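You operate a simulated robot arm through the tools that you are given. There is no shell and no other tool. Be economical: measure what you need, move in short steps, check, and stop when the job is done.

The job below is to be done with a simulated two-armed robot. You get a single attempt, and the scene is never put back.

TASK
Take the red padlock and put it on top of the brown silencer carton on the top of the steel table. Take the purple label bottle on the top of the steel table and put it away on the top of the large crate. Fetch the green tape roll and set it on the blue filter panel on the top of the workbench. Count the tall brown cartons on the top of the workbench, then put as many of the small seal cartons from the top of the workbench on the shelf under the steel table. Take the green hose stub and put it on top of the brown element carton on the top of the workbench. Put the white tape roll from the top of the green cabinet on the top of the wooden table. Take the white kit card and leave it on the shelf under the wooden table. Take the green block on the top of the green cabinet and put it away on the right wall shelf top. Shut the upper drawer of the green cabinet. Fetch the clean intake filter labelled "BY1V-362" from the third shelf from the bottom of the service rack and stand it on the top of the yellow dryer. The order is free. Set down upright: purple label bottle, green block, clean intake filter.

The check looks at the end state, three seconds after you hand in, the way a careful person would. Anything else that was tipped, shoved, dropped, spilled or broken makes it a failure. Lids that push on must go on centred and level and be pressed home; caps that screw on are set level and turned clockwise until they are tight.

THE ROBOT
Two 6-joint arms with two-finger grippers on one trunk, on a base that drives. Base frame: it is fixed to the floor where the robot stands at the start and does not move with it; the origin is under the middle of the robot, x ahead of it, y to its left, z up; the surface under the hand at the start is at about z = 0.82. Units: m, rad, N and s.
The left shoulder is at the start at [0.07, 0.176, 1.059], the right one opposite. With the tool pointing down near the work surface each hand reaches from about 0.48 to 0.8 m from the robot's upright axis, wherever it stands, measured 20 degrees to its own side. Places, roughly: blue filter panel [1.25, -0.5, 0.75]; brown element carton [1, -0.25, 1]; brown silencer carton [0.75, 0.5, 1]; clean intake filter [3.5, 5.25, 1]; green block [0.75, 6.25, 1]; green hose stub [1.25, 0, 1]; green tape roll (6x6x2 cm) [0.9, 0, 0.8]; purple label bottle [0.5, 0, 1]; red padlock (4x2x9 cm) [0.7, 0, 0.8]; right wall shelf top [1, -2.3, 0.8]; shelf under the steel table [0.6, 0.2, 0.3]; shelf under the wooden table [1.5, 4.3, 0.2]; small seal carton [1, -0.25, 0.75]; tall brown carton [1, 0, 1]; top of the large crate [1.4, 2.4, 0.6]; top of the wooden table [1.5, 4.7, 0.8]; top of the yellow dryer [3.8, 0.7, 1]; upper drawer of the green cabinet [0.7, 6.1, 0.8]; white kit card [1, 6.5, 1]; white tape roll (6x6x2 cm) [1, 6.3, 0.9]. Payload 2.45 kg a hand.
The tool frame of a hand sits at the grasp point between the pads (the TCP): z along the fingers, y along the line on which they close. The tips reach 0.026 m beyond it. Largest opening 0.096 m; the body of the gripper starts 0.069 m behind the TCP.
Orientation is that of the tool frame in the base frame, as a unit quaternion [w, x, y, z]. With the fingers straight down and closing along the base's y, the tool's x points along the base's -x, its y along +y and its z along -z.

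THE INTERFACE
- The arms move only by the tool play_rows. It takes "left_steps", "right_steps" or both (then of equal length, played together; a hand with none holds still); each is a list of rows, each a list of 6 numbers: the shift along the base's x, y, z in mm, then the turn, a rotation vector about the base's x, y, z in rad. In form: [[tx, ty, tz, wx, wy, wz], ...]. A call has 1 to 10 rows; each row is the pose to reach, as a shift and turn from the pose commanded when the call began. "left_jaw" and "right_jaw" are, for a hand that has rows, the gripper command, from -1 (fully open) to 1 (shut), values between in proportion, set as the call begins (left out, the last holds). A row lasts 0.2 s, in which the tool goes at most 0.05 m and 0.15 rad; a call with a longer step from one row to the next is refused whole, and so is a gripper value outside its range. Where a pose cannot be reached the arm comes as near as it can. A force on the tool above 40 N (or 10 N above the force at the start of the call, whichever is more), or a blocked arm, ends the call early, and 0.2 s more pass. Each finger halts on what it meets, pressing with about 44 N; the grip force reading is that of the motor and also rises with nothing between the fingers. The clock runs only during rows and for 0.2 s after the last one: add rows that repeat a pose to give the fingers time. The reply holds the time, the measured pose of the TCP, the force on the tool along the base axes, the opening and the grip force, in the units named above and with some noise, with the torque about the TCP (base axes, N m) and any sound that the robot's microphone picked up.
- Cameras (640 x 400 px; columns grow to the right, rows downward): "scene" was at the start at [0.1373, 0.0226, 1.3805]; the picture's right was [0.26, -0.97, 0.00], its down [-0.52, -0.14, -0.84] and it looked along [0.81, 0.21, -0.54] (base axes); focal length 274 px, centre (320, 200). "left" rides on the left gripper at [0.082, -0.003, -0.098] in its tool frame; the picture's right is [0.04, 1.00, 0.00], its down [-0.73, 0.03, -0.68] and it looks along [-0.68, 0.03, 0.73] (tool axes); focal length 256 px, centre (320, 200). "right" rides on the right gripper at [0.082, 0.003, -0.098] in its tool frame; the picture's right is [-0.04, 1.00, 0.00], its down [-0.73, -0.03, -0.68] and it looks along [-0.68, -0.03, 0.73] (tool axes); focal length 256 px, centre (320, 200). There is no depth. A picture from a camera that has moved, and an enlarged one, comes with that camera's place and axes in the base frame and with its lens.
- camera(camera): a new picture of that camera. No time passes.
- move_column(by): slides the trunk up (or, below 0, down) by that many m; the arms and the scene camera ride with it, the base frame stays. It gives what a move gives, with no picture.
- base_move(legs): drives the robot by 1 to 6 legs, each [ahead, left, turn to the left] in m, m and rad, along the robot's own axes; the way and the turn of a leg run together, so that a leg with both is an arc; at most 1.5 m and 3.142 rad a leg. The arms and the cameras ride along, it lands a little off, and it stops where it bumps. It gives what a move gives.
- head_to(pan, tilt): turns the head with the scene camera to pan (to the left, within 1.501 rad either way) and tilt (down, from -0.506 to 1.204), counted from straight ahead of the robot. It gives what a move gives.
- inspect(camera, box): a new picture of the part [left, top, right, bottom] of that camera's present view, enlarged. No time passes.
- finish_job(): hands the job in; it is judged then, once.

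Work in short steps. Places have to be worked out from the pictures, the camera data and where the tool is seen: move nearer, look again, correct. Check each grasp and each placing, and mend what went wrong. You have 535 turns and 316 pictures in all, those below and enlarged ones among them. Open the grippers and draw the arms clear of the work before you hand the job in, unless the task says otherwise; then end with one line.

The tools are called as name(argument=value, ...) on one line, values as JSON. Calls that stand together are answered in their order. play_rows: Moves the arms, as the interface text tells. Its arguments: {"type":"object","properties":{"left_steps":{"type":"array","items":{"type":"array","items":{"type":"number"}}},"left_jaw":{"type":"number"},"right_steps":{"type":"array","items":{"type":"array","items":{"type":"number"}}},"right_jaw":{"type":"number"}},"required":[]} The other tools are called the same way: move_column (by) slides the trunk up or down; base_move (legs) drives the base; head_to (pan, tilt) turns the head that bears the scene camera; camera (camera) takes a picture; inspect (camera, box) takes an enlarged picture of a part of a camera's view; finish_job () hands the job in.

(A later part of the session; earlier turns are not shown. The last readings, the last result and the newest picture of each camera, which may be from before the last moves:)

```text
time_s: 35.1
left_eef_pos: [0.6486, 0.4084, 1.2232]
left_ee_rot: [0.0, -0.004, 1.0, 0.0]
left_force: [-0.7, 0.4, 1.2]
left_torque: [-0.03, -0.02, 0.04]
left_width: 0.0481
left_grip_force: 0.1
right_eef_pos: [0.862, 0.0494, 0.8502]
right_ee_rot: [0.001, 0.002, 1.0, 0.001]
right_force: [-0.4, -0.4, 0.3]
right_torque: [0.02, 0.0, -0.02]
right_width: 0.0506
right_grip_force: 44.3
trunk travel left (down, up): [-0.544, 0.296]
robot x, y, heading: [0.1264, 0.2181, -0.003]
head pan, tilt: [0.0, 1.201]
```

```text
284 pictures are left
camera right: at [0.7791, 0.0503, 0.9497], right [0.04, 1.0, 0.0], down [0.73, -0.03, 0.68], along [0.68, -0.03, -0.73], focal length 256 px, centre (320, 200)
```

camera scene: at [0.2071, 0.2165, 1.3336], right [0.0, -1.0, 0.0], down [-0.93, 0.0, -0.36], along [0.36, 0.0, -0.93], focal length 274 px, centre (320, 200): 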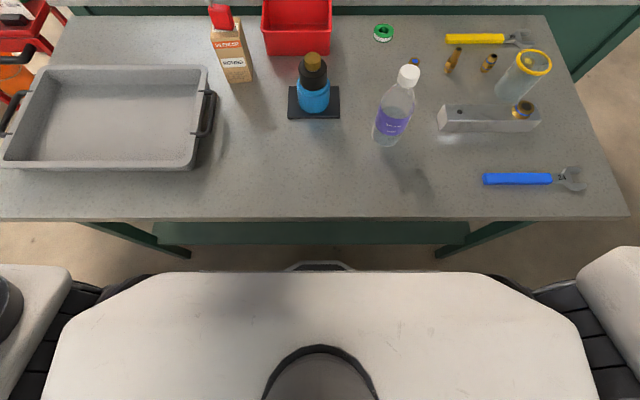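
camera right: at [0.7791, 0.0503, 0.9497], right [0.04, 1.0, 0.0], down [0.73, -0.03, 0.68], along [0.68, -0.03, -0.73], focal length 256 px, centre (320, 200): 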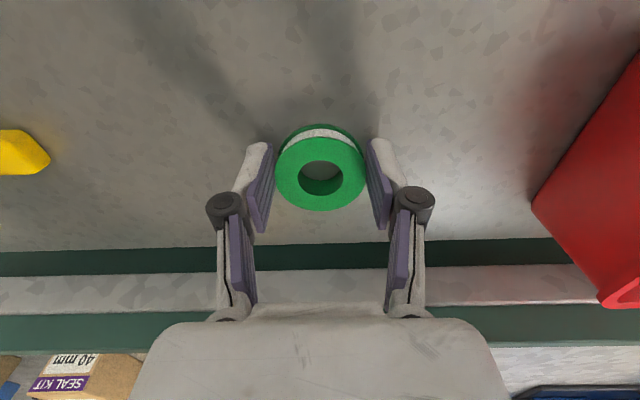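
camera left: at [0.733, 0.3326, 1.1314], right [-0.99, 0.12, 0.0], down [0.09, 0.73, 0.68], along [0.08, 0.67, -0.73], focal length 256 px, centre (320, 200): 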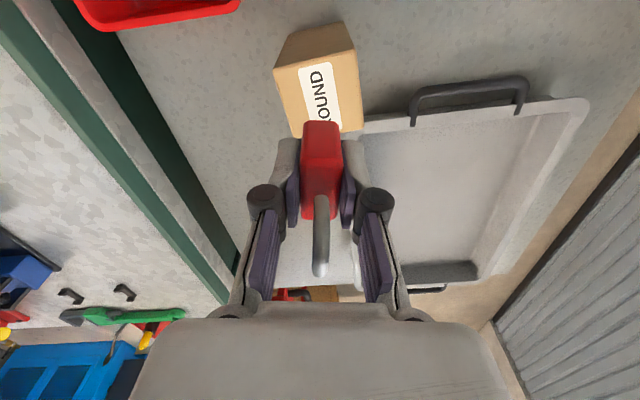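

Gripped at 51 mm. Lift and draw back, in legal steps.

play_rows(right_steps=[[0, 0, 40, 0, 0, 0], [-15, 0, 80, 0, 0, 0], [-35, -15, 115, 0, 0, 0], [-65, -35, 140, 0, 0, 0], [-100, -55, 165, 0, 0, 0], [-130, -75, 190, 0, 0, 0]])

camera(camera="right")

```text
time_s: 36.5
left_eef_pos: [0.6448, 0.4083, 1.2252]
left_ee_rot: [0.001, -0.004, 1.0, 0.001]
left_force: [-0.9, -0.4, 0.6]
left_torque: [0.01, -0.05, -0.01]
left_width: 0.048
left_grip_force: 0.0
right_eef_pos: [0.7291, -0.0286, 1.0407]
right_ee_rot: [0.001, 0.003, 1.0, 0.001]
right_force: [0.0, -0.2, 0.2]
right_torque: [0.02, 0.0, -0.02]
right_width: 0.0506
right_grip_force: 43.8
trunk travel left (down, up): [-0.544, 0.296]
robot x, y, heading: [0.1237, 0.2197, 0.0]
head pan, tilt: [0.0, 1.201]
```

```text
283 pictures are left
camera right: at [0.6471, -0.0265, 1.1394], right [0.04, 1.0, 0.0], down [0.73, -0.03, 0.68], along [0.68, -0.03, -0.73], focal length 256 px, centre (320, 200)
```

right: 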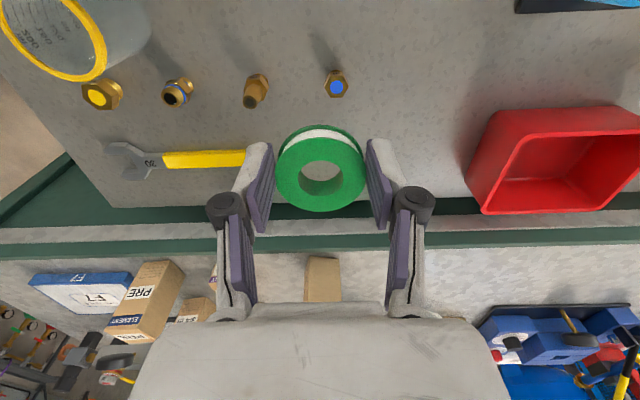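

Tape secured. I raise it, back off, and drive around the right end of the steel table.

play_rows(right_steps=[[-30, 0, 40, 0, 0, 0], [-60, -30, 65, 0, 0, 0], [-60, -70, 80, 0, 0, 0], [-60, -110, 100, 0, 0, 0]])

base_move(legs=[[-0.3, 0, 0], [0, -1.05, 0]])

head_to(pan=0.2, tilt=0.6)

camera(camera="scene")

```text
time_s: 37.5
left_eef_pos: [0.6446, 0.4079, 1.225]
left_ee_rot: [0.0, -0.004, 1.0, 0.001]
left_force: [-0.3, -0.4, 0.5]
left_torque: [0.03, -0.03, -0.04]
left_width: 0.048
left_grip_force: 0.0
right_eef_pos: [0.6666, -0.1379, 1.1407]
right_ee_rot: [0.003, 0.001, 1.0, 0.001]
right_force: [0.0, -0.1, -0.1]
right_torque: [0.01, -0.04, 0.02]
right_width: 0.0503
right_grip_force: 44.7
trunk travel left (down, up): [-0.544, 0.296]
robot x, y, heading: [0.1242, 0.2174, -0.003]
head pan, tilt: [0.0, 1.201]
```

```text
time_s: 44.6
left_eef_pos: [0.3482, -0.6496, 1.2229]
left_ee_rot: [0.0, 0.001, 1.0, 0.0]
left_force: [0.6, -0.3, -0.1]
left_torque: [-0.01, -0.03, -0.01]
left_width: 0.0479
left_grip_force: 0.1
right_eef_pos: [0.3636, -1.1932, 1.1388]
right_ee_rot: [0.002, 0.007, 1.0, 0.0]
right_force: [-0.1, -0.1, -0.2]
right_torque: [0.01, 0.01, -0.03]
right_width: 0.0502
right_grip_force: 44.1
trunk travel left (down, up): [-0.544, 0.296]
robot x, y, heading: [-0.1784, -0.8362, -0.016]
head pan, tilt: [0.0, 1.201]
```

```text
time_s: 45.6
left_eef_pos: [0.348, -0.6489, 1.2225]
left_ee_rot: [0.0, 0.001, 1.0, 0.0]
left_force: [0.0, -0.9, -0.2]
left_torque: [-0.01, -0.02, 0.03]
left_width: 0.0481
left_grip_force: 0.0
right_eef_pos: [0.3643, -1.1924, 1.1407]
right_ee_rot: [0.001, 0.007, 1.0, 0.0]
right_force: [-0.1, -0.7, -0.1]
right_torque: [-0.01, 0.06, 0.0]
right_width: 0.0505
right_grip_force: 44.0
trunk travel left (down, up): [-0.544, 0.296]
robot x, y, heading: [-0.1735, -0.8349, -0.018]
head pan, tilt: [0.201, 0.6]
```

```text
282 pictures are left
camera scene: at [-0.0388, -0.8201, 1.378], right [0.19, -0.98, 0.0], down [-0.56, -0.11, -0.82], along [0.81, 0.15, -0.57], focal length 274 px, centre (320, 200)
```

scene: 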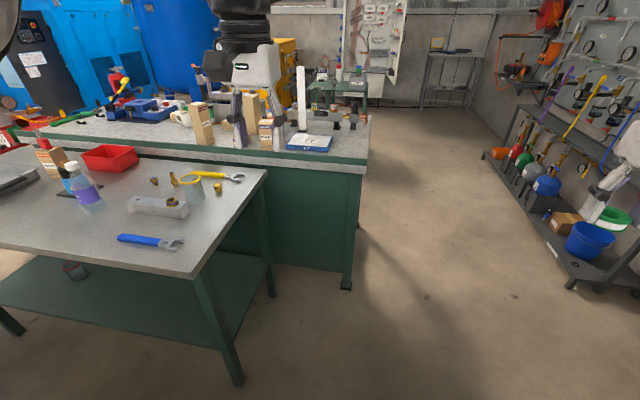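

Clear floor. I drive forward along the table's right end toward the bench.

base_move(legs=[[0.6, 0.0, 0.018]])

head_to(pan=0.2, tilt=0.75)

camera(camera="scene")

camera(camera="left")

```text
time_s: 49.0
left_eef_pos: [0.9535, -0.649, 1.2228]
left_ee_rot: [-0.001, -0.002, 1.0, 0.001]
left_force: [0.2, 0.7, 0.2]
left_torque: [0.04, -0.03, -0.01]
left_width: 0.0482
left_grip_force: 0.0
right_eef_pos: [0.9739, -1.1921, 1.1401]
right_ee_rot: [0.002, 0.001, 1.0, 0.0]
right_force: [0.7, -0.9, 0.1]
right_torque: [-0.02, 0.0, -0.01]
right_width: 0.0503
right_grip_force: 44.1
trunk travel left (down, up): [-0.544, 0.296]
robot x, y, heading: [0.4307, -0.8402, -0.004]
head pan, tilt: [0.201, 0.6]
```

```text
time_s: 49.7
left_eef_pos: [0.9527, -0.6478, 1.2239]
left_ee_rot: [0.0, -0.003, 1.0, -0.001]
left_force: [-0.1, 0.2, -0.3]
left_torque: [-0.01, 0.02, -0.01]
left_width: 0.0481
left_grip_force: 0.1
right_eef_pos: [0.9749, -1.1924, 1.14]
right_ee_rot: [0.002, 0.002, 1.0, 0.0]
right_force: [0.1, 0.0, 0.0]
right_torque: [0.03, 0.0, 0.0]
right_width: 0.0503
right_grip_force: 43.7
trunk travel left (down, up): [-0.544, 0.296]
robot x, y, heading: [0.4283, -0.8413, -0.001]
head pan, tilt: [0.201, 0.75]
```

```text
281 pictures are left
camera scene: at [0.5628, -0.8246, 1.3653], right [0.2, -0.98, 0.0], down [-0.67, -0.13, -0.73], along [0.72, 0.14, -0.68], focal length 274 px, centre (320, 200)
```

scene: 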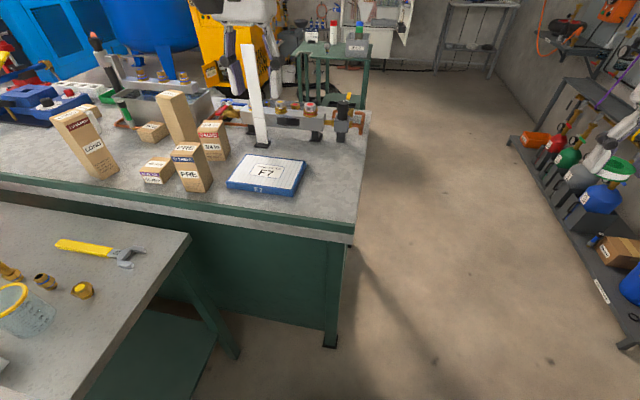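

```text
280 pictures are left
camera left: at [0.8729, -0.6529, 1.3206], right [-0.05, 1.0, 0.0], down [0.73, 0.03, 0.68], along [0.68, 0.03, -0.73], focal length 256 px, centre (320, 200)
```

left: 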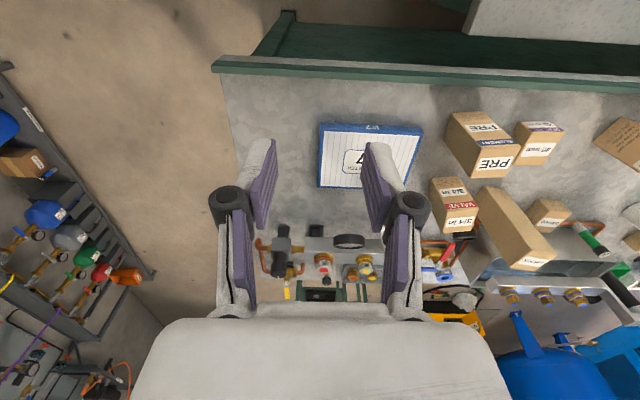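

Panel top is around (1.14, −0.55, 0.90). I turn the base left so the right hand can reach it.

base_move(legs=[[0.0, 0.0, 0.5]])

head_to(pan=0.0, tilt=0.7)

camera(camera="scene")

camera(camera="right")

```text
time_s: 51.5
left_eef_pos: [0.7977, -0.4218, 1.2236]
left_ee_rot: [0.0, -0.25, 0.968, 0.001]
left_force: [0.1, 0.0, 0.6]
left_torque: [0.0, 0.02, 0.0]
left_width: 0.0481
left_grip_force: 0.0
right_eef_pos: [1.0774, -0.8894, 1.1402]
right_ee_rot: [0.003, -0.245, 0.969, 0.001]
right_force: [-0.5, -0.5, 0.4]
right_torque: [0.0, 0.01, 0.01]
right_width: 0.0502
right_grip_force: 44.0
trunk travel left (down, up): [-0.544, 0.296]
robot x, y, heading: [0.4326, -0.8412, 0.497]
head pan, tilt: [0.201, 0.75]
```

```text
time_s: 52.3
left_eef_pos: [0.7989, -0.4221, 1.2238]
left_ee_rot: [0.001, -0.251, 0.968, 0.0]
left_force: [0.0, 1.0, -0.2]
left_torque: [0.04, 0.0, -0.01]
left_width: 0.0483
left_grip_force: 0.1
right_eef_pos: [1.0764, -0.8897, 1.1417]
right_ee_rot: [0.001, -0.246, 0.969, 0.0]
right_force: [0.3, -0.5, 0.1]
right_torque: [-0.01, -0.03, -0.02]
right_width: 0.0503
right_grip_force: 44.1
trunk travel left (down, up): [-0.544, 0.296]
robot x, y, heading: [0.4307, -0.8388, 0.494]
head pan, tilt: [0.0, 0.7]
```

```text
279 pictures are left
camera scene: at [0.5499, -0.7763, 1.3695], right [0.48, -0.88, 0.0], down [-0.57, -0.31, -0.76], along [0.67, 0.36, -0.64], focal length 274 px, centre (320, 200)
```

scene: 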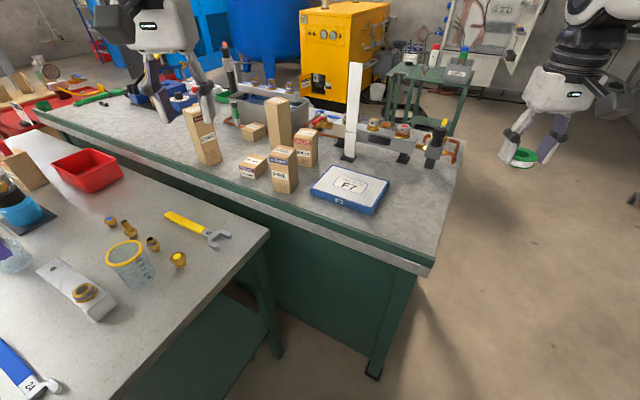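

```text
278 pictures are left
camera right: at [1.0026, -0.9272, 1.2392], right [-0.44, 0.9, 0.0], down [0.66, 0.32, 0.68], along [0.61, 0.3, -0.73], focal length 256 px, centre (320, 200)
```

right: 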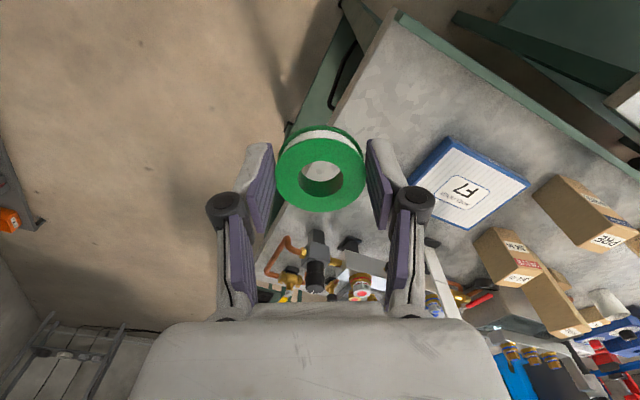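

Panel centre ≈ (1.13, −0.557). I carry the roll above it.

play_rows(right_steps=[[7, 42, 0, 0, 0, 0], [14, 84, 0, 0, 0, 0], [21, 126, 0, 0, 0, 0], [28, 168, -20, 0, 0, 0], [35, 210, -40, 0, 0, 0], [42, 252, -60, 0, 0, 0], [48, 292, -80, 0, 0, 0], [54, 332, -100, 0, 0, 0], [54, 332, -140, 0, 0, 0]])

camera(camera="right")

inspect(camera="scene", box=[280, 120, 440, 220])

```text
time_s: 54.3
left_eef_pos: [0.7996, -0.4215, 1.2222]
left_ee_rot: [-0.001, -0.251, 0.968, 0.0]
left_force: [0.6, -0.2, -0.1]
left_torque: [-0.02, 0.01, 0.02]
left_width: 0.0481
left_grip_force: 0.0
right_eef_pos: [1.1147, -0.5751, 0.9938]
right_ee_rot: [0.0, -0.245, 0.969, 0.001]
right_force: [1.2, -0.2, 0.5]
right_torque: [0.0, 0.01, 0.02]
right_width: 0.05
right_grip_force: 44.2
right hand out of reach, approached as far as the arm can: row 7, 8, 9
trunk travel left (down, up): [-0.544, 0.296]
robot x, y, heading: [0.4304, -0.8402, 0.5]
head pan, tilt: [0.0, 0.7]
```

```text
277 pictures are left
camera right: at [1.0405, -0.6138, 1.0935], right [-0.44, 0.9, 0.0], down [0.66, 0.32, 0.68], along [0.61, 0.3, -0.73], focal length 256 px, centre (320, 200)
```

right: 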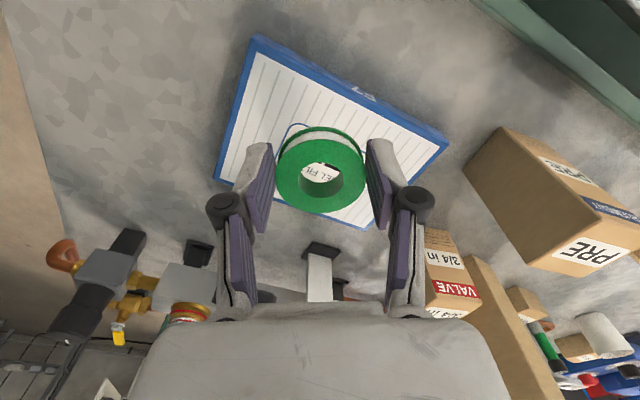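

```text
4.00 times, centred on (360, 170) of scene
camera zoom: at [0.5516, -0.7759, 1.3693], right [0.48, -0.88, 0.0], down [-0.57, -0.31, -0.76], along [0.67, 0.36, -0.65], focal length 1096 px, centre (160, 320)
```

zoom: 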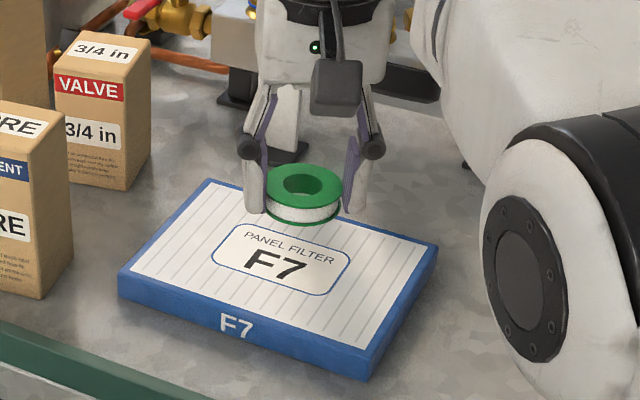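

The roll is over the panel, well inside its edges. I lower it gently.

play_rows(right_steps=[[0, 0, -30, 0, 0, 0], [0, 0, -50, 0, 0, 0], [0, 0, -58, 0, 0, 0], [0, 0, -62, 0, 0, 0]])

inspect(camera="scene", box=[280, 120, 440, 220])

```text
time_s: 55.3
left_eef_pos: [0.7973, -0.422, 1.2236]
left_ee_rot: [0.0, -0.251, 0.968, 0.0]
left_force: [0.3, 0.0, -0.3]
left_torque: [0.0, -0.02, -0.01]
left_width: 0.048
left_grip_force: 0.1
right_eef_pos: [1.1146, -0.5765, 0.9325]
right_ee_rot: [0.002, -0.246, 0.969, 0.001]
right_force: [-0.1, -0.6, -0.4]
right_torque: [0.01, 0.04, 0.02]
right_width: 0.05
right_grip_force: 44.2
trunk travel left (down, up): [-0.544, 0.296]
robot x, y, heading: [0.4285, -0.8398, 0.492]
head pan, tilt: [0.0, 0.7]
```

```text
4.00 times, centred on (360, 170) of scene
camera zoom: at [0.5503, -0.7762, 1.3695], right [0.48, -0.88, 0.0], down [-0.57, -0.31, -0.76], along [0.67, 0.36, -0.64], focal length 1096 px, centre (160, 320)
```

zoom: 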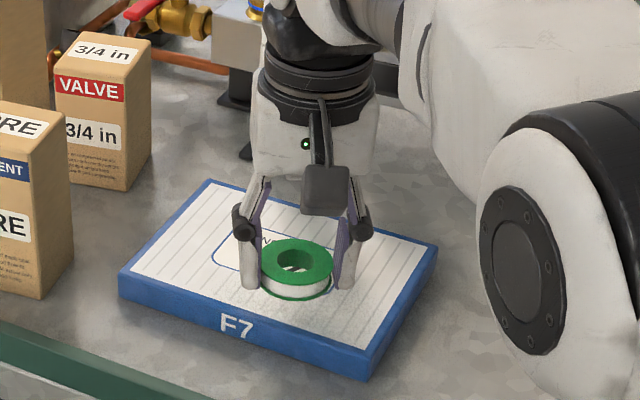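

play_rows(right_steps=[[8, 6, -4, 0, 0, 0], [10, 8, -8, 0, 0, 0], [10, 8, -10, 0, 0, 0]])

```text
time_s: 56.1
left_eef_pos: [0.7975, -0.4216, 1.2237]
left_ee_rot: [0.001, -0.251, 0.968, 0.001]
left_force: [-0.1, -0.7, 0.0]
left_torque: [-0.02, 0.03, 0.0]
left_width: 0.0481
left_grip_force: 0.1
right_eef_pos: [1.1236, -0.5693, 0.9235]
right_ee_rot: [0.002, -0.244, 0.97, 0.0]
right_force: [0.6, 0.2, 0.0]
right_torque: [0.0, 0.01, 0.01]
right_width: 0.0505
right_grip_force: 43.6
trunk travel left (down, up): [-0.544, 0.296]
robot x, y, heading: [0.4273, -0.8377, 0.498]
head pan, tilt: [0.0, 0.7]
```

play_rows(right_steps=[[0, 0, -3, 0, 0, 0], [0, 0, -6, 0, 0, 0]])

inspect(camera="scene", box=[320, 140, 400, 200])

```text
time_s: 56.7
left_eef_pos: [0.7974, -0.4218, 1.2229]
left_ee_rot: [0.001, -0.251, 0.968, -0.001]
left_force: [-1.5, -0.7, -0.2]
left_torque: [0.0, -0.01, -0.03]
left_width: 0.0482
left_grip_force: 0.1
right_eef_pos: [1.1234, -0.5703, 0.9173]
right_ee_rot: [0.002, -0.245, 0.969, 0.002]
right_force: [0.0, -0.5, 0.0]
right_torque: [0.02, 0.01, 0.0]
right_width: 0.0505
right_grip_force: 44.1
trunk travel left (down, up): [-0.544, 0.296]
robot x, y, heading: [0.43, -0.84, 0.493]
head pan, tilt: [0.0, 0.7]
```

```text
6.67 times, centred on (360, 170) of scene
camera zoom: at [0.55, -0.7763, 1.3695], right [0.48, -0.88, 0.0], down [-0.57, -0.31, -0.76], along [0.67, 0.36, -0.64], focal length 1827 px, centre (53, 400)
```

zoom: 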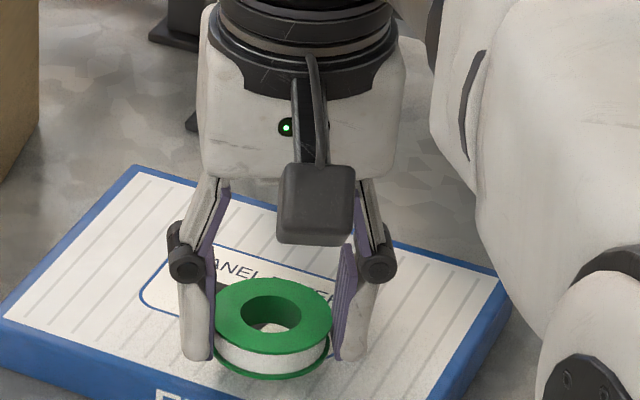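

play_rows(right_steps=[[0, 0, -3, 0, 0, 0], [0, 0, -6, 0, 0, 0], [0, 0, -8, 0, 0, 0]])

```text
time_s: 57.5
left_eef_pos: [0.7966, -0.4213, 1.2235]
left_ee_rot: [0.0, -0.25, 0.968, 0.0]
left_force: [0.7, -0.2, -0.1]
left_torque: [0.0, 0.0, 0.01]
left_width: 0.048
left_grip_force: 0.0
right_eef_pos: [1.1251, -0.5677, 0.9088]
right_ee_rot: [0.001, -0.246, 0.969, 0.001]
right_force: [-0.6, -0.3, 0.0]
right_torque: [-0.01, -0.03, 0.01]
right_width: 0.0501
right_grip_force: 43.8
trunk travel left (down, up): [-0.544, 0.296]
robot x, y, heading: [0.4262, -0.8426, 0.498]
head pan, tilt: [0.0, 0.7]
```

play_rows(right_steps=[[0, 0, -3, 0, 0, 0], [0, 0, -6, 0, 0, 0], [0, 0, -8, 0, 0, 0]])

inspect(camera="scene", box=[320, 140, 400, 200])

```text
time_s: 58.3
left_eef_pos: [0.7969, -0.4223, 1.226]
left_ee_rot: [0.001, -0.25, 0.968, 0.0]
left_force: [-0.4, 0.1, -0.7]
left_torque: [-0.02, 0.01, -0.01]
left_width: 0.0477
left_grip_force: 0.0
right_eef_pos: [1.123, -0.568, 0.9027]
right_ee_rot: [0.004, -0.245, 0.97, 0.001]
right_force: [3.8, 1.6, 11.8]
right_torque: [0.05, -0.01, -0.02]
right_width: 0.0504
right_grip_force: 43.7
trunk travel left (down, up): [-0.544, 0.296]
robot x, y, heading: [0.4326, -0.8412, 0.5]
head pan, tilt: [0.0, 0.7]
```

```text
6.67 times, centred on (360, 170) of scene
camera zoom: at [0.5487, -0.7769, 1.3699], right [0.48, -0.88, 0.0], down [-0.57, -0.31, -0.77], along [0.67, 0.36, -0.64], focal length 1827 px, centre (53, 400)
```

zoom: 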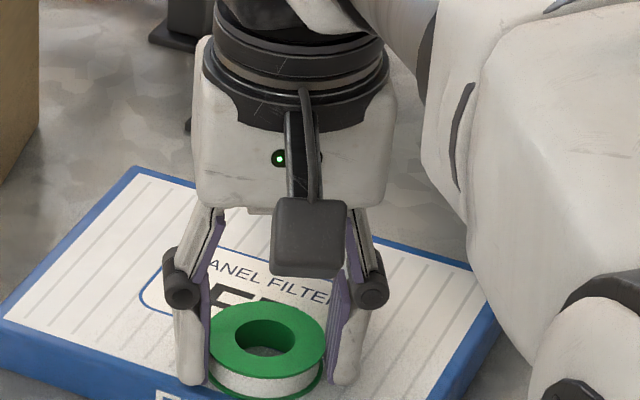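

Contact (12 N). Release and rise.

play_rows(right_steps=[[0, 0, 2, 0, 0, 0], [0, 0, 2, 0, 0, 0]], right_jaw=-0.4)

play_rows(right_steps=[[0, 0, 40, 0, 0, 0], [-15, -5, 85, 0, 0, 0], [-30, -15, 130, 0, 0, 0], [-50, -25, 175, 0, 0, 0], [-75, -50, 210, 0, 0, 0]])

camera(camera="right")

```text
time_s: 58.9
left_eef_pos: [0.7973, -0.4227, 1.2232]
left_ee_rot: [0.0, -0.249, 0.968, 0.0]
left_force: [0.3, 0.0, -0.1]
left_torque: [0.0, 0.02, -0.01]
left_width: 0.048
left_grip_force: 0.1
right_eef_pos: [1.1244, -0.5716, 0.9039]
right_ee_rot: [0.001, -0.245, 0.969, 0.001]
right_force: [-0.5, 0.2, 0.2]
right_torque: [0.04, 0.02, 0.0]
right_width: 0.0673
right_grip_force: 0.1
trunk travel left (down, up): [-0.544, 0.296]
robot x, y, heading: [0.428, -0.8389, 0.495]
head pan, tilt: [0.0, 0.7]
```

```text
refused: row 4 steps farther than a row can; nothing moved
```

```text
272 pictures are left
camera right: at [1.0503, -0.6062, 1.002], right [-0.44, 0.9, 0.0], down [0.66, 0.32, 0.68], along [0.61, 0.3, -0.73], focal length 256 px, centre (320, 200)
```

right: 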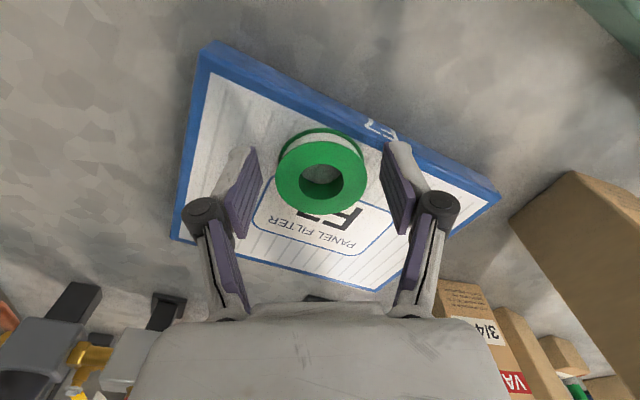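

The roll lies flat on the panel. I rise in smaller steps and then look at the cartons.

play_rows(right_steps=[[0, 0, 40, 0, 0, 0], [0, 0, 80, 0, 0, 0], [-15, -10, 120, 0, 0, 0], [-30, -20, 160, 0, 0, 0], [-50, -40, 195, 0, 0, 0]])

inspect(camera="scene", box=[160, 70, 480, 270])

```text
time_s: 60.1
left_eef_pos: [0.7955, -0.4237, 1.2247]
left_ee_rot: [0.002, -0.251, 0.968, 0.0]
left_force: [0.1, -0.7, 0.6]
left_torque: [0.0, 0.0, -0.01]
left_width: 0.048
left_grip_force: 0.1
right_eef_pos: [1.074, -0.6127, 1.098]
right_ee_rot: [0.003, -0.245, 0.969, 0.002]
right_force: [-0.7, 0.0, 1.0]
right_torque: [0.03, -0.04, 0.02]
right_width: 0.0674
right_grip_force: 0.0
right hand out of reach, approached as far as the arm can: row 1, 2
trunk travel left (down, up): [-0.544, 0.296]
robot x, y, heading: [0.4272, -0.839, 0.496]
head pan, tilt: [0.0, 0.7]
```

```text
2.00 times, centred on (320, 170) of scene
camera zoom: at [0.5476, -0.778, 1.3697], right [0.48, -0.88, 0.0], down [-0.57, -0.31, -0.77], along [0.67, 0.36, -0.64], focal length 548 px, centre (320, 260)
```

zoom: 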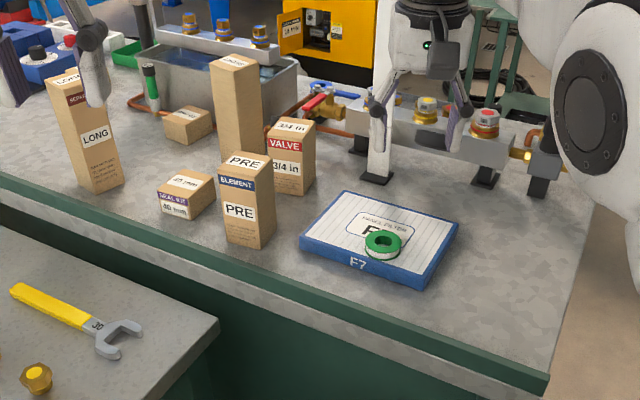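

Two tall cartons so far; the seal-kit carton is near (1.09, −0.23). I pull the right arm back, then move the base nearer.

play_rows(right_steps=[[-30, -25, 10, 0, 0, 0], [-60, -50, 20, 0, 0, 0], [-90, -75, 40, 0, 0, 0], [-120, -100, 60, 0, 0, 0], [-150, -125, 80, 0, 0, 0]])

base_move(legs=[[0.138, -0.018, 0]])

camera(camera="left")

camera(camera="scene")

```text
time_s: 61.3
left_eef_pos: [0.7953, -0.4227, 1.2252]
left_ee_rot: [0.001, -0.25, 0.968, 0.0]
left_force: [0.7, -0.8, 0.0]
left_torque: [0.0, 0.01, 0.01]
left_width: 0.0482
left_grip_force: 0.0
right_eef_pos: [0.9239, -0.7359, 1.1804]
right_ee_rot: [0.002, -0.246, 0.969, 0.0]
right_force: [0.0, -0.2, -0.3]
right_torque: [-0.01, -0.02, 0.01]
right_width: 0.0673
right_grip_force: 0.0
trunk travel left (down, up): [-0.544, 0.296]
robot x, y, heading: [0.4291, -0.8408, 0.497]
head pan, tilt: [0.0, 0.7]
```

```text
time_s: 62.6
left_eef_pos: [0.927, -0.3749, 1.2243]
left_ee_rot: [0.001, -0.249, 0.969, 0.0]
left_force: [-0.3, -0.6, 0.9]
left_torque: [0.01, -0.01, 0.0]
left_width: 0.0478
left_grip_force: 0.0
right_eef_pos: [1.0537, -0.687, 1.1809]
right_ee_rot: [0.001, -0.243, 0.97, 0.001]
right_force: [-0.2, 0.5, -0.2]
right_torque: [-0.02, 0.02, 0.0]
right_width: 0.0671
right_grip_force: 0.0
trunk travel left (down, up): [-0.544, 0.296]
robot x, y, heading: [0.5579, -0.7895, 0.495]
head pan, tilt: [0.0, 0.7]
```

```text
270 pictures are left
camera left: at [0.8585, -0.4165, 1.321], right [-0.52, 0.86, 0.0], down [0.63, 0.38, 0.68], along [0.58, 0.35, -0.73], focal length 256 px, centre (320, 200)
```

left: 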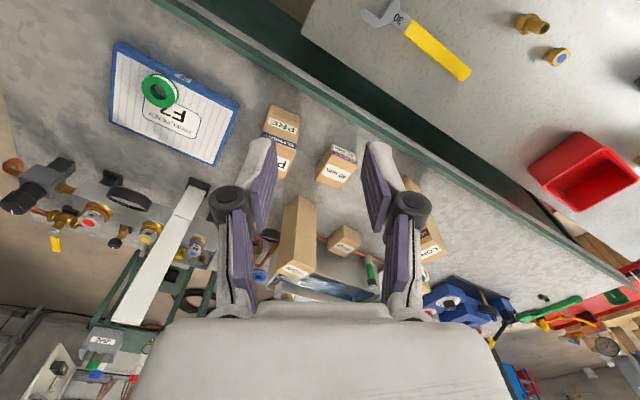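

```text
269 pictures are left
camera scene: at [0.6786, -0.7278, 1.3696], right [0.47, -0.88, 0.0], down [-0.57, -0.3, -0.77], along [0.67, 0.36, -0.64], focal length 274 px, centre (320, 200)
```

scene: 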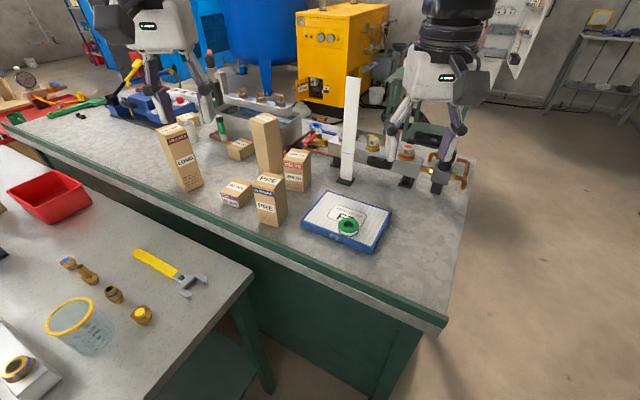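

Zooming on the cartons from both cameras.

inspect(camera="left", box=[240, 90, 440, 290])

inspect(camera="scene", box=[150, 90, 310, 230])

```text
2.00 times, centred on (340, 190) of left
camera zoom: at [0.8585, -0.4165, 1.321], right [-0.52, 0.86, 0.0], down [0.63, 0.38, 0.68], along [0.58, 0.35, -0.73], focal length 512 px, centre (280, 220)
```

zoom: 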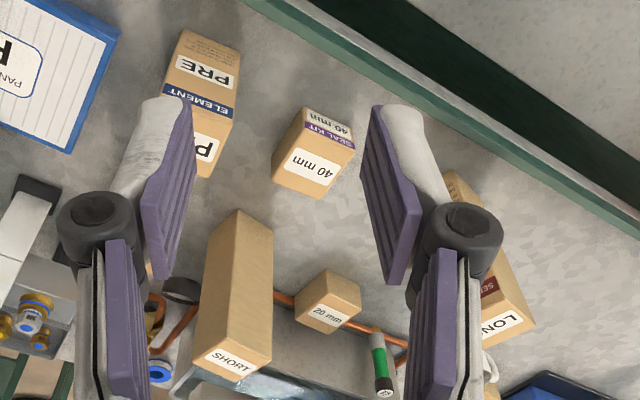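

```text
2.86 times, centred on (230, 160) of scene
camera zoom: at [0.6786, -0.7278, 1.3696], right [0.47, -0.88, 0.0], down [-0.57, -0.3, -0.77], along [0.67, 0.36, -0.64], focal length 783 px, centre (577, 314)
```

zoom: 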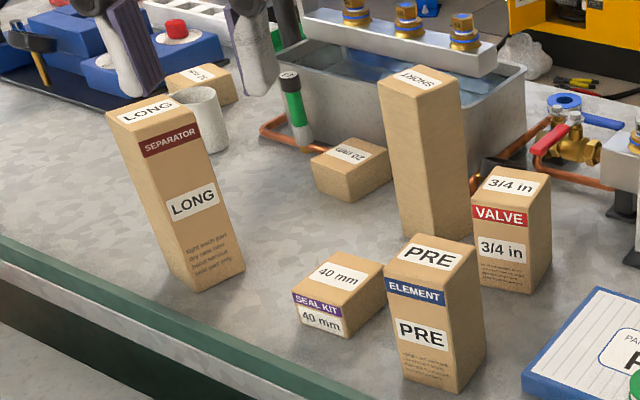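

Three small cartons (40 mm, 20 mm and one by the mug) and two tall ones (LONG, SHORT): so I move two. I bring the left hand over the 40 mm seal kit at about (1.107, −0.235).

play_rows(left_steps=[[22, 17, 0, 0, 0, -0.07], [44, 35, -20, 0, 0, -0.14], [66, 52, -40, 0, 0, -0.21], [90, 70, -65, 0, 0, -0.28], [112, 87, -90, 0, 0, -0.35], [135, 105, -115, 0, 0, -0.42], [158, 122, -140, 0, 0, -0.5], [180, 140, -165, 0, 0, -0.5]], left_jaw=-0.55)

camera(camera="left")

```text
time_s: 64.4
left_eef_pos: [1.0892, -0.2417, 1.0541]
left_ee_rot: [0.0, -0.001, 1.0, 0.0]
left_force: [0.2, -0.1, -0.5]
left_torque: [0.01, 0.0, -0.01]
left_width: 0.0744
left_grip_force: 0.1
left hand out of reach, approached as far as the arm can: row 8
right_eef_pos: [1.0552, -0.687, 1.1786]
right_ee_rot: [0.002, -0.244, 0.97, 0.0]
right_force: [-0.8, 0.3, -0.3]
right_torque: [0.05, -0.07, -0.04]
right_width: 0.0671
right_grip_force: 0.1
trunk travel left (down, up): [-0.544, 0.296]
robot x, y, heading: [0.5602, -0.7914, 0.494]
head pan, tilt: [0.0, 0.7]
```

```text
266 pictures are left
camera left: at [1.0101, -0.2455, 1.151], right [-0.04, 1.0, 0.0], down [0.73, 0.03, 0.68], along [0.68, 0.03, -0.73], focal length 256 px, centre (320, 200)
```

left: 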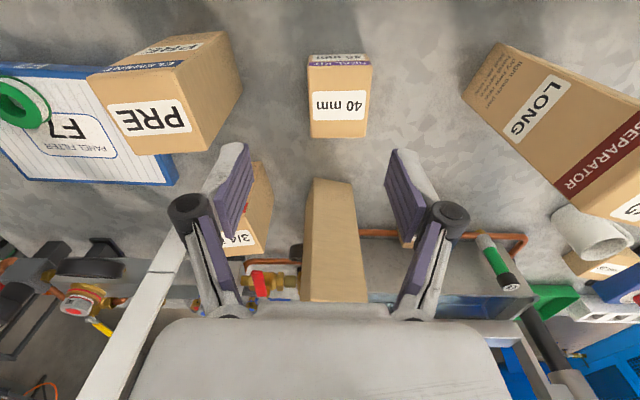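

Carton top centre ≈ (1.112, −0.222). Lower with correction, then check.

play_rows(left_steps=[[4, 5, -30, 0, 0, 0], [10, 10, -60, 0, 0, 0], [16, 15, -90, 0, 0, 0], [22, 20, -110, 0, 0, 0]])

camera(camera="left")

```text
time_s: 65.4
left_eef_pos: [1.1105, -0.2226, 0.9438]
left_ee_rot: [0.002, -0.001, 1.0, 0.0]
left_force: [-0.7, 0.2, 0.2]
left_torque: [0.0, -0.01, -0.02]
left_width: 0.0743
left_grip_force: 0.0
left hand out of reach, approached as far as the arm can: row 4
right_eef_pos: [1.0548, -0.6859, 1.1789]
right_ee_rot: [0.002, -0.245, 0.97, -0.001]
right_force: [-0.2, 0.2, 0.3]
right_torque: [0.0, -0.01, -0.03]
right_width: 0.0673
right_grip_force: 0.1
trunk travel left (down, up): [-0.544, 0.296]
robot x, y, heading: [0.5572, -0.7931, 0.489]
head pan, tilt: [0.0, 0.7]
```

```text
265 pictures are left
camera left: at [1.0299, -0.227, 1.0408], right [-0.04, 1.0, 0.0], down [0.73, 0.03, 0.68], along [0.68, 0.03, -0.73], focal length 256 px, centre (320, 200)
```

left: 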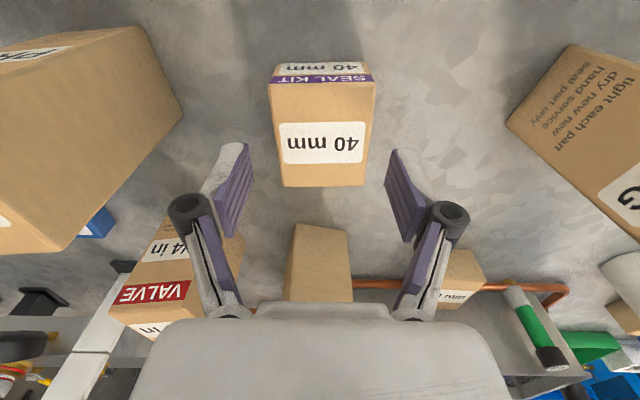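

Well centred. Descend and grip.

play_rows(left_steps=[[-2, 0, -25, 0, 0, 0], [-2, 0, -45, 0, 0, 0], [-2, 0, -57, 0, 0, 0]])

play_rows(left_steps=[[0, 0, 0, 0, 0, 0], [0, 0, 0, 0, 0, 0], [0, 0, 0, 0, 0, 0]], left_jaw=1)

camera(camera="left")

```text
time_s: 66.2
left_eef_pos: [1.1083, -0.2229, 0.8855]
left_ee_rot: [0.001, -0.001, 1.0, -0.001]
left_force: [0.5, -0.4, 0.1]
left_torque: [-0.04, 0.01, 0.0]
left_width: 0.0744
left_grip_force: 0.1
right_eef_pos: [1.055, -0.6876, 1.1794]
right_ee_rot: [0.002, -0.242, 0.97, 0.001]
right_force: [-0.6, 0.2, 0.7]
right_torque: [-0.01, -0.02, -0.03]
right_width: 0.0672
right_grip_force: 0.0
trunk travel left (down, up): [-0.544, 0.296]
robot x, y, heading: [0.5598, -0.7928, 0.492]
head pan, tilt: [0.0, 0.7]
```

```text
time_s: 67.0
left_eef_pos: [1.1086, -0.2242, 0.885]
left_ee_rot: [0.001, -0.001, 1.0, 0.0]
left_force: [1.4, 1.6, 4.3]
left_torque: [0.07, -0.01, 0.07]
left_width: 0.0616
left_grip_force: 43.7
right_eef_pos: [1.0544, -0.6875, 1.1793]
right_ee_rot: [0.001, -0.243, 0.97, 0.001]
right_force: [0.3, 0.1, 0.4]
right_torque: [0.01, 0.01, 0.03]
right_width: 0.0673
right_grip_force: 0.1
trunk travel left (down, up): [-0.544, 0.296]
robot x, y, heading: [0.5589, -0.7924, 0.495]
head pan, tilt: [0.0, 0.7]
```

```text
264 pictures are left
camera left: at [1.027, -0.2279, 0.9831], right [-0.04, 1.0, 0.0], down [0.73, 0.03, 0.68], along [0.68, 0.03, -0.73], focal length 256 px, centre (320, 200)
```

left: 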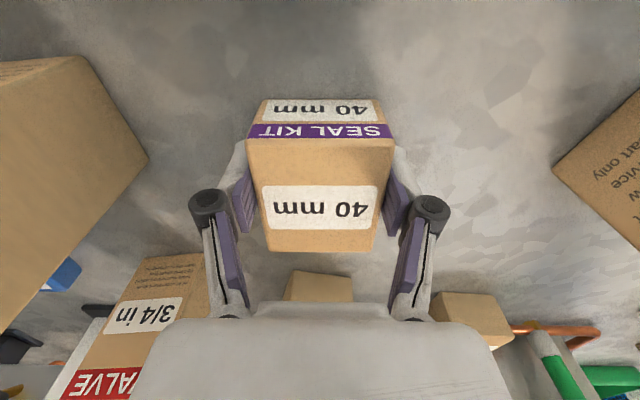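

Gripped at 62 mm. Lift and draw back toward the robot.

play_rows(left_steps=[[0, 0, 25, 0, 0, 0], [-5, -2, 60, 0, 0, 0], [-15, -5, 100, 0, 0, 0], [-35, -10, 140, 0, 0, 0], [-60, -25, 175, 0, 0, 0], [-85, -45, 205, 0, 0, 0], [-120, -70, 225, 0, 0, 0]])

camera(camera="left")

```text
time_s: 68.6
left_eef_pos: [0.9835, -0.2945, 1.115]
left_ee_rot: [0.001, -0.002, 1.0, 0.0]
left_force: [0.6, -0.4, -0.5]
left_torque: [0.03, -0.01, -0.01]
left_width: 0.0615
left_grip_force: 44.3
right_eef_pos: [1.0523, -0.6884, 1.18]
right_ee_rot: [0.004, -0.244, 0.97, 0.002]
right_force: [-0.9, 0.7, 1.2]
right_torque: [0.01, -0.03, -0.01]
right_width: 0.0672
right_grip_force: 0.1
trunk travel left (down, up): [-0.544, 0.296]
robot x, y, heading: [0.561, -0.7923, 0.488]
head pan, tilt: [0.0, 0.7]
```

```text
263 pictures are left
camera left: at [0.9029, -0.2977, 1.2117], right [-0.04, 1.0, 0.0], down [0.73, 0.03, 0.68], along [0.68, 0.03, -0.73], focal length 256 px, centre (320, 200)
```

left: 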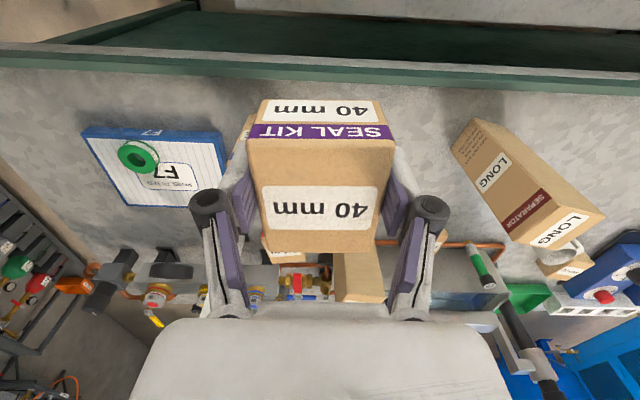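

Next I take it round to the front of the steel table to look at the shelf under it.

base_move(legs=[[-0.45, 0, 0], [0, 0, -0.49], [-0.45, 0, 0], [0, 0.85, 0]])

head_to(pan=0.0, tilt=0.9)

camera(camera="scene")

```text
time_s: 79.2
left_eef_pos: [0.301, 0.0943, 1.1122]
left_ee_rot: [-0.001, 0.232, 0.973, 0.0]
left_force: [-0.6, -0.2, -0.4]
left_torque: [-0.01, -0.03, 0.02]
left_width: 0.0611
left_grip_force: 44.2
right_eef_pos: [0.1817, -0.2872, 1.1787]
right_ee_rot: [0.002, -0.011, 1.0, 0.0]
right_force: [-0.4, -0.9, -0.8]
right_torque: [0.03, 0.0, 0.01]
right_width: 0.067
right_grip_force: 0.1
trunk travel left (down, up): [-0.544, 0.296]
robot x, y, heading: [-0.3047, -0.1515, 0.026]
head pan, tilt: [0.0, 0.7]
```

```text
time_s: 79.9
left_eef_pos: [0.3019, 0.0945, 1.1128]
left_ee_rot: [-0.001, 0.234, 0.972, 0.0]
left_force: [0.3, -0.8, -0.6]
left_torque: [-0.01, 0.01, 0.02]
left_width: 0.0609
left_grip_force: 44.4
right_eef_pos: [0.1825, -0.289, 1.178]
right_ee_rot: [0.001, -0.01, 1.0, 0.0]
right_force: [1.2, 0.8, 0.6]
right_torque: [0.02, -0.01, 0.02]
right_width: 0.0673
right_grip_force: 0.0
trunk travel left (down, up): [-0.544, 0.296]
robot x, y, heading: [-0.3076, -0.1538, 0.025]
head pan, tilt: [0.0, 0.901]
```

```text
262 pictures are left
camera scene: at [-0.1795, -0.153, 1.3534], right [0.02, -1.0, 0.0], down [-0.78, -0.02, -0.62], along [0.62, 0.01, -0.78], focal length 274 px, centre (320, 200)
```

scene: 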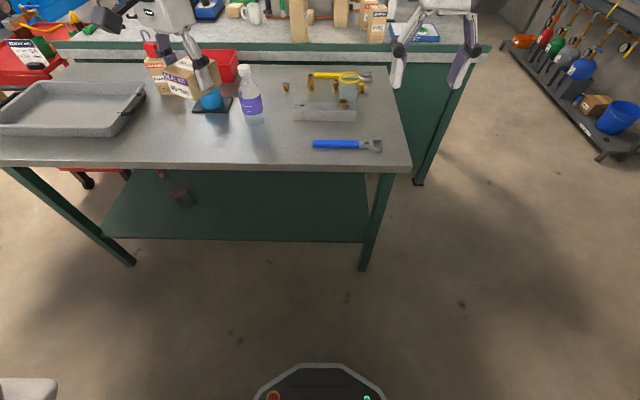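

The shelf is clear on its right half (a can sits at y≈0.5). I back up, tuck the right arm, and lower the trunk.

base_move(legs=[[-0.2, -0.05, -0.026]])

play_rows(right_steps=[[-25, -42, 20, 0, 0, 0], [-45, -84, 35, 0, 0, 0], [-65, -126, 50, 0, 0, 0], [-85, -168, 65, 0, 0, 0], [-105, -210, 80, 0, 0, 0], [-120, -245, 100, 0, 0, 0]])

move_column(by=-0.54)

camera(camera="scene")

```text
time_s: 81.2
left_eef_pos: [0.1953, 0.0413, 1.1168]
left_ee_rot: [0.004, 0.245, 0.969, 0.001]
left_force: [0.0, -0.7, -0.9]
left_torque: [0.02, -0.05, 0.03]
left_width: 0.0611
left_grip_force: 44.3
right_eef_pos: [0.064, -0.3379, 1.1817]
right_ee_rot: [0.004, 0.004, 1.0, 0.0]
right_force: [-1.2, -0.2, 0.1]
right_torque: [-0.01, -0.04, 0.01]
right_width: 0.0672
right_grip_force: 0.0
trunk travel left (down, up): [-0.544, 0.296]
robot x, y, heading: [-0.4152, -0.1856, -0.007]
head pan, tilt: [0.0, 0.901]
stopped in leg 1: the robot was blocked; the commanded pose is now the measured one
```

```text
refused: row 1 steps farther than a row can; nothing moved
```

```text
refused: -0.54 is not a number from -0.4 to 0.4
```

```text
261 pictures are left
camera scene: at [-0.2943, -0.1924, 1.3539], right [-0.01, -1.0, 0.0], down [-0.78, 0.01, -0.62], along [0.62, 0.0, -0.78], focal length 274 px, centre (320, 200)
```

scene: 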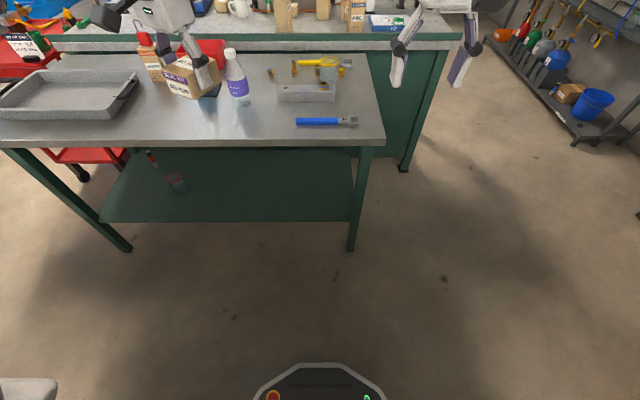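

The wall behind stopped me at x=−0.415; that is far enough. I tuck the right arm and lower the trunk in two slides.

play_rows(right_steps=[[-20, -35, 18, 0, 0, 0], [-40, -70, 35, 0, 0, 0], [-60, -105, 50, 0, 0, 0], [-75, -140, 65, 0, 0, 0], [-90, -175, 80, 0, 0, 0], [-100, -210, 100, 0, 0, 0]])

move_column(by=-0.3)

move_column(by=-0.24)

head_to(pan=0.0, tilt=0.4)

camera(camera="scene")

```text
time_s: 82.7
left_eef_pos: [0.1977, 0.0424, 1.1157]
left_ee_rot: [0.002, 0.246, 0.969, 0.001]
left_force: [-0.4, 0.0, -1.0]
left_torque: [0.03, -0.02, 0.02]
left_width: 0.0609
left_grip_force: 44.5
right_eef_pos: [0.0447, -0.5574, 1.302]
right_ee_rot: [0.002, 0.004, 1.0, 0.001]
right_force: [-0.2, 0.0, 0.3]
right_torque: [0.04, -0.02, 0.0]
right_width: 0.067
right_grip_force: 0.0
right hand out of reach, approached as far as the arm can: row 1, 2, 3, 4, 5, 6
trunk travel left (down, up): [-0.544, 0.296]
robot x, y, heading: [-0.4201, -0.1903, -0.013]
head pan, tilt: [0.0, 0.901]
```

```text
time_s: 85.7
left_eef_pos: [0.1984, 0.0444, 0.8149]
left_ee_rot: [0.001, 0.246, 0.969, 0.0]
left_force: [0.1, 0.6, -0.2]
left_torque: [0.01, -0.03, 0.01]
left_width: 0.0608
left_grip_force: 44.0
right_eef_pos: [0.0451, -0.5551, 1.0016]
right_ee_rot: [0.001, 0.003, 1.0, 0.001]
right_force: [0.3, 0.0, -0.7]
right_torque: [-0.02, -0.01, -0.01]
right_width: 0.0673
right_grip_force: 0.1
trunk travel left (down, up): [-0.244, 0.596]
robot x, y, heading: [-0.4161, -0.1884, -0.006]
head pan, tilt: [0.0, 0.901]
```

```text
time_s: 88.2
left_eef_pos: [0.1971, 0.0431, 0.5747]
left_ee_rot: [0.001, 0.247, 0.969, 0.0]
left_force: [0.2, -0.5, -0.3]
left_torque: [0.03, -0.02, -0.02]
left_width: 0.0611
left_grip_force: 44.0
right_eef_pos: [0.0452, -0.5557, 0.7623]
right_ee_rot: [0.002, 0.003, 1.0, 0.0]
right_force: [-0.2, -0.7, -0.1]
right_torque: [0.01, -0.02, 0.0]
right_width: 0.0677
right_grip_force: 0.1
trunk travel left (down, up): [-0.004, 0.836]
robot x, y, heading: [-0.4174, -0.1866, -0.005]
head pan, tilt: [0.0, 0.901]
```

```text
time_s: 89.1
left_eef_pos: [0.1983, 0.045, 0.5749]
left_ee_rot: [0.002, 0.245, 0.969, 0.0]
left_force: [0.1, -1.0, -0.7]
left_torque: [0.02, 0.0, 0.05]
left_width: 0.0611
left_grip_force: 44.5
right_eef_pos: [0.0443, -0.5549, 0.7619]
right_ee_rot: [0.001, 0.004, 1.0, 0.001]
right_force: [0.0, 0.6, 0.3]
right_torque: [-0.02, 0.01, -0.02]
right_width: 0.0673
right_grip_force: 0.1
trunk travel left (down, up): [-0.004, 0.836]
robot x, y, heading: [-0.4134, -0.185, -0.003]
head pan, tilt: [0.0, 0.4]
```

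```text
260 pictures are left
camera scene: at [-0.2726, -0.1911, 0.8563], right [-0.01, -1.0, 0.0], down [-0.39, 0.0, -0.92], along [0.92, -0.01, -0.39], focal length 274 px, centre (320, 200)
```

scene: 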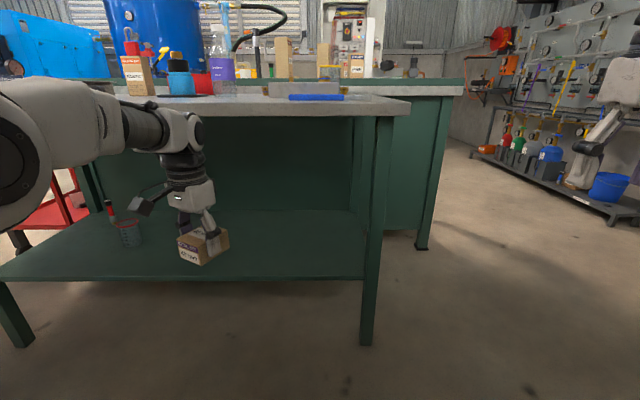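

Shelf top is at z≈0.28, table underside ≈0.79. I lower the left hand to z≈0.38 outside the table, then check the arm height before driving in.

play_rows(left_steps=[[10, 0, -40, 0, 0, 0.1], [20, 0, -80, 0, 0, 0.2], [30, -10, -115, 0, 0, 0.3], [40, -20, -145, 0, 0, 0.4], [50, -30, -170, 0, 0, 0.5], [60, -30, -190, 0, 0, 0.5]])

camera(camera="scene")

```text
time_s: 90.5
left_eef_pos: [0.2562, 0.0124, 0.3827]
left_ee_rot: [0.001, -0.001, 1.0, 0.001]
left_force: [-0.3, 0.2, -0.6]
left_torque: [0.0, -0.01, 0.04]
left_width: 0.0611
left_grip_force: 43.8
right_eef_pos: [0.0454, -0.5541, 0.7607]
right_ee_rot: [0.001, 0.003, 1.0, 0.002]
right_force: [-0.2, -0.3, 0.8]
right_torque: [0.02, -0.01, -0.01]
right_width: 0.0674
right_grip_force: 0.0
trunk travel left (down, up): [-0.004, 0.836]
robot x, y, heading: [-0.4181, -0.1876, -0.007]
head pan, tilt: [0.0, 0.4]
```

```text
259 pictures are left
camera scene: at [-0.2725, -0.1911, 0.8563], right [-0.01, -1.0, 0.0], down [-0.39, 0.0, -0.92], along [0.92, -0.01, -0.39], focal length 274 px, centre (320, 200)
```

scene: 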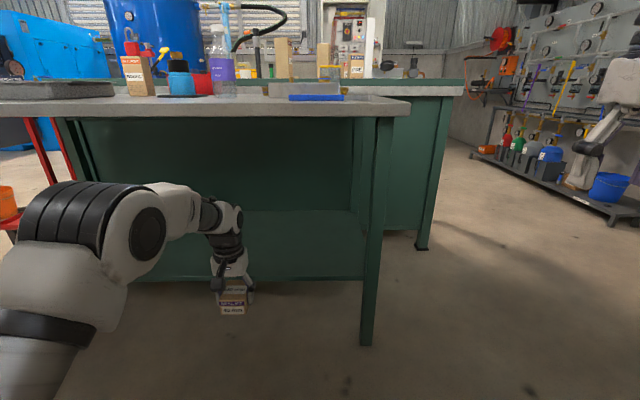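

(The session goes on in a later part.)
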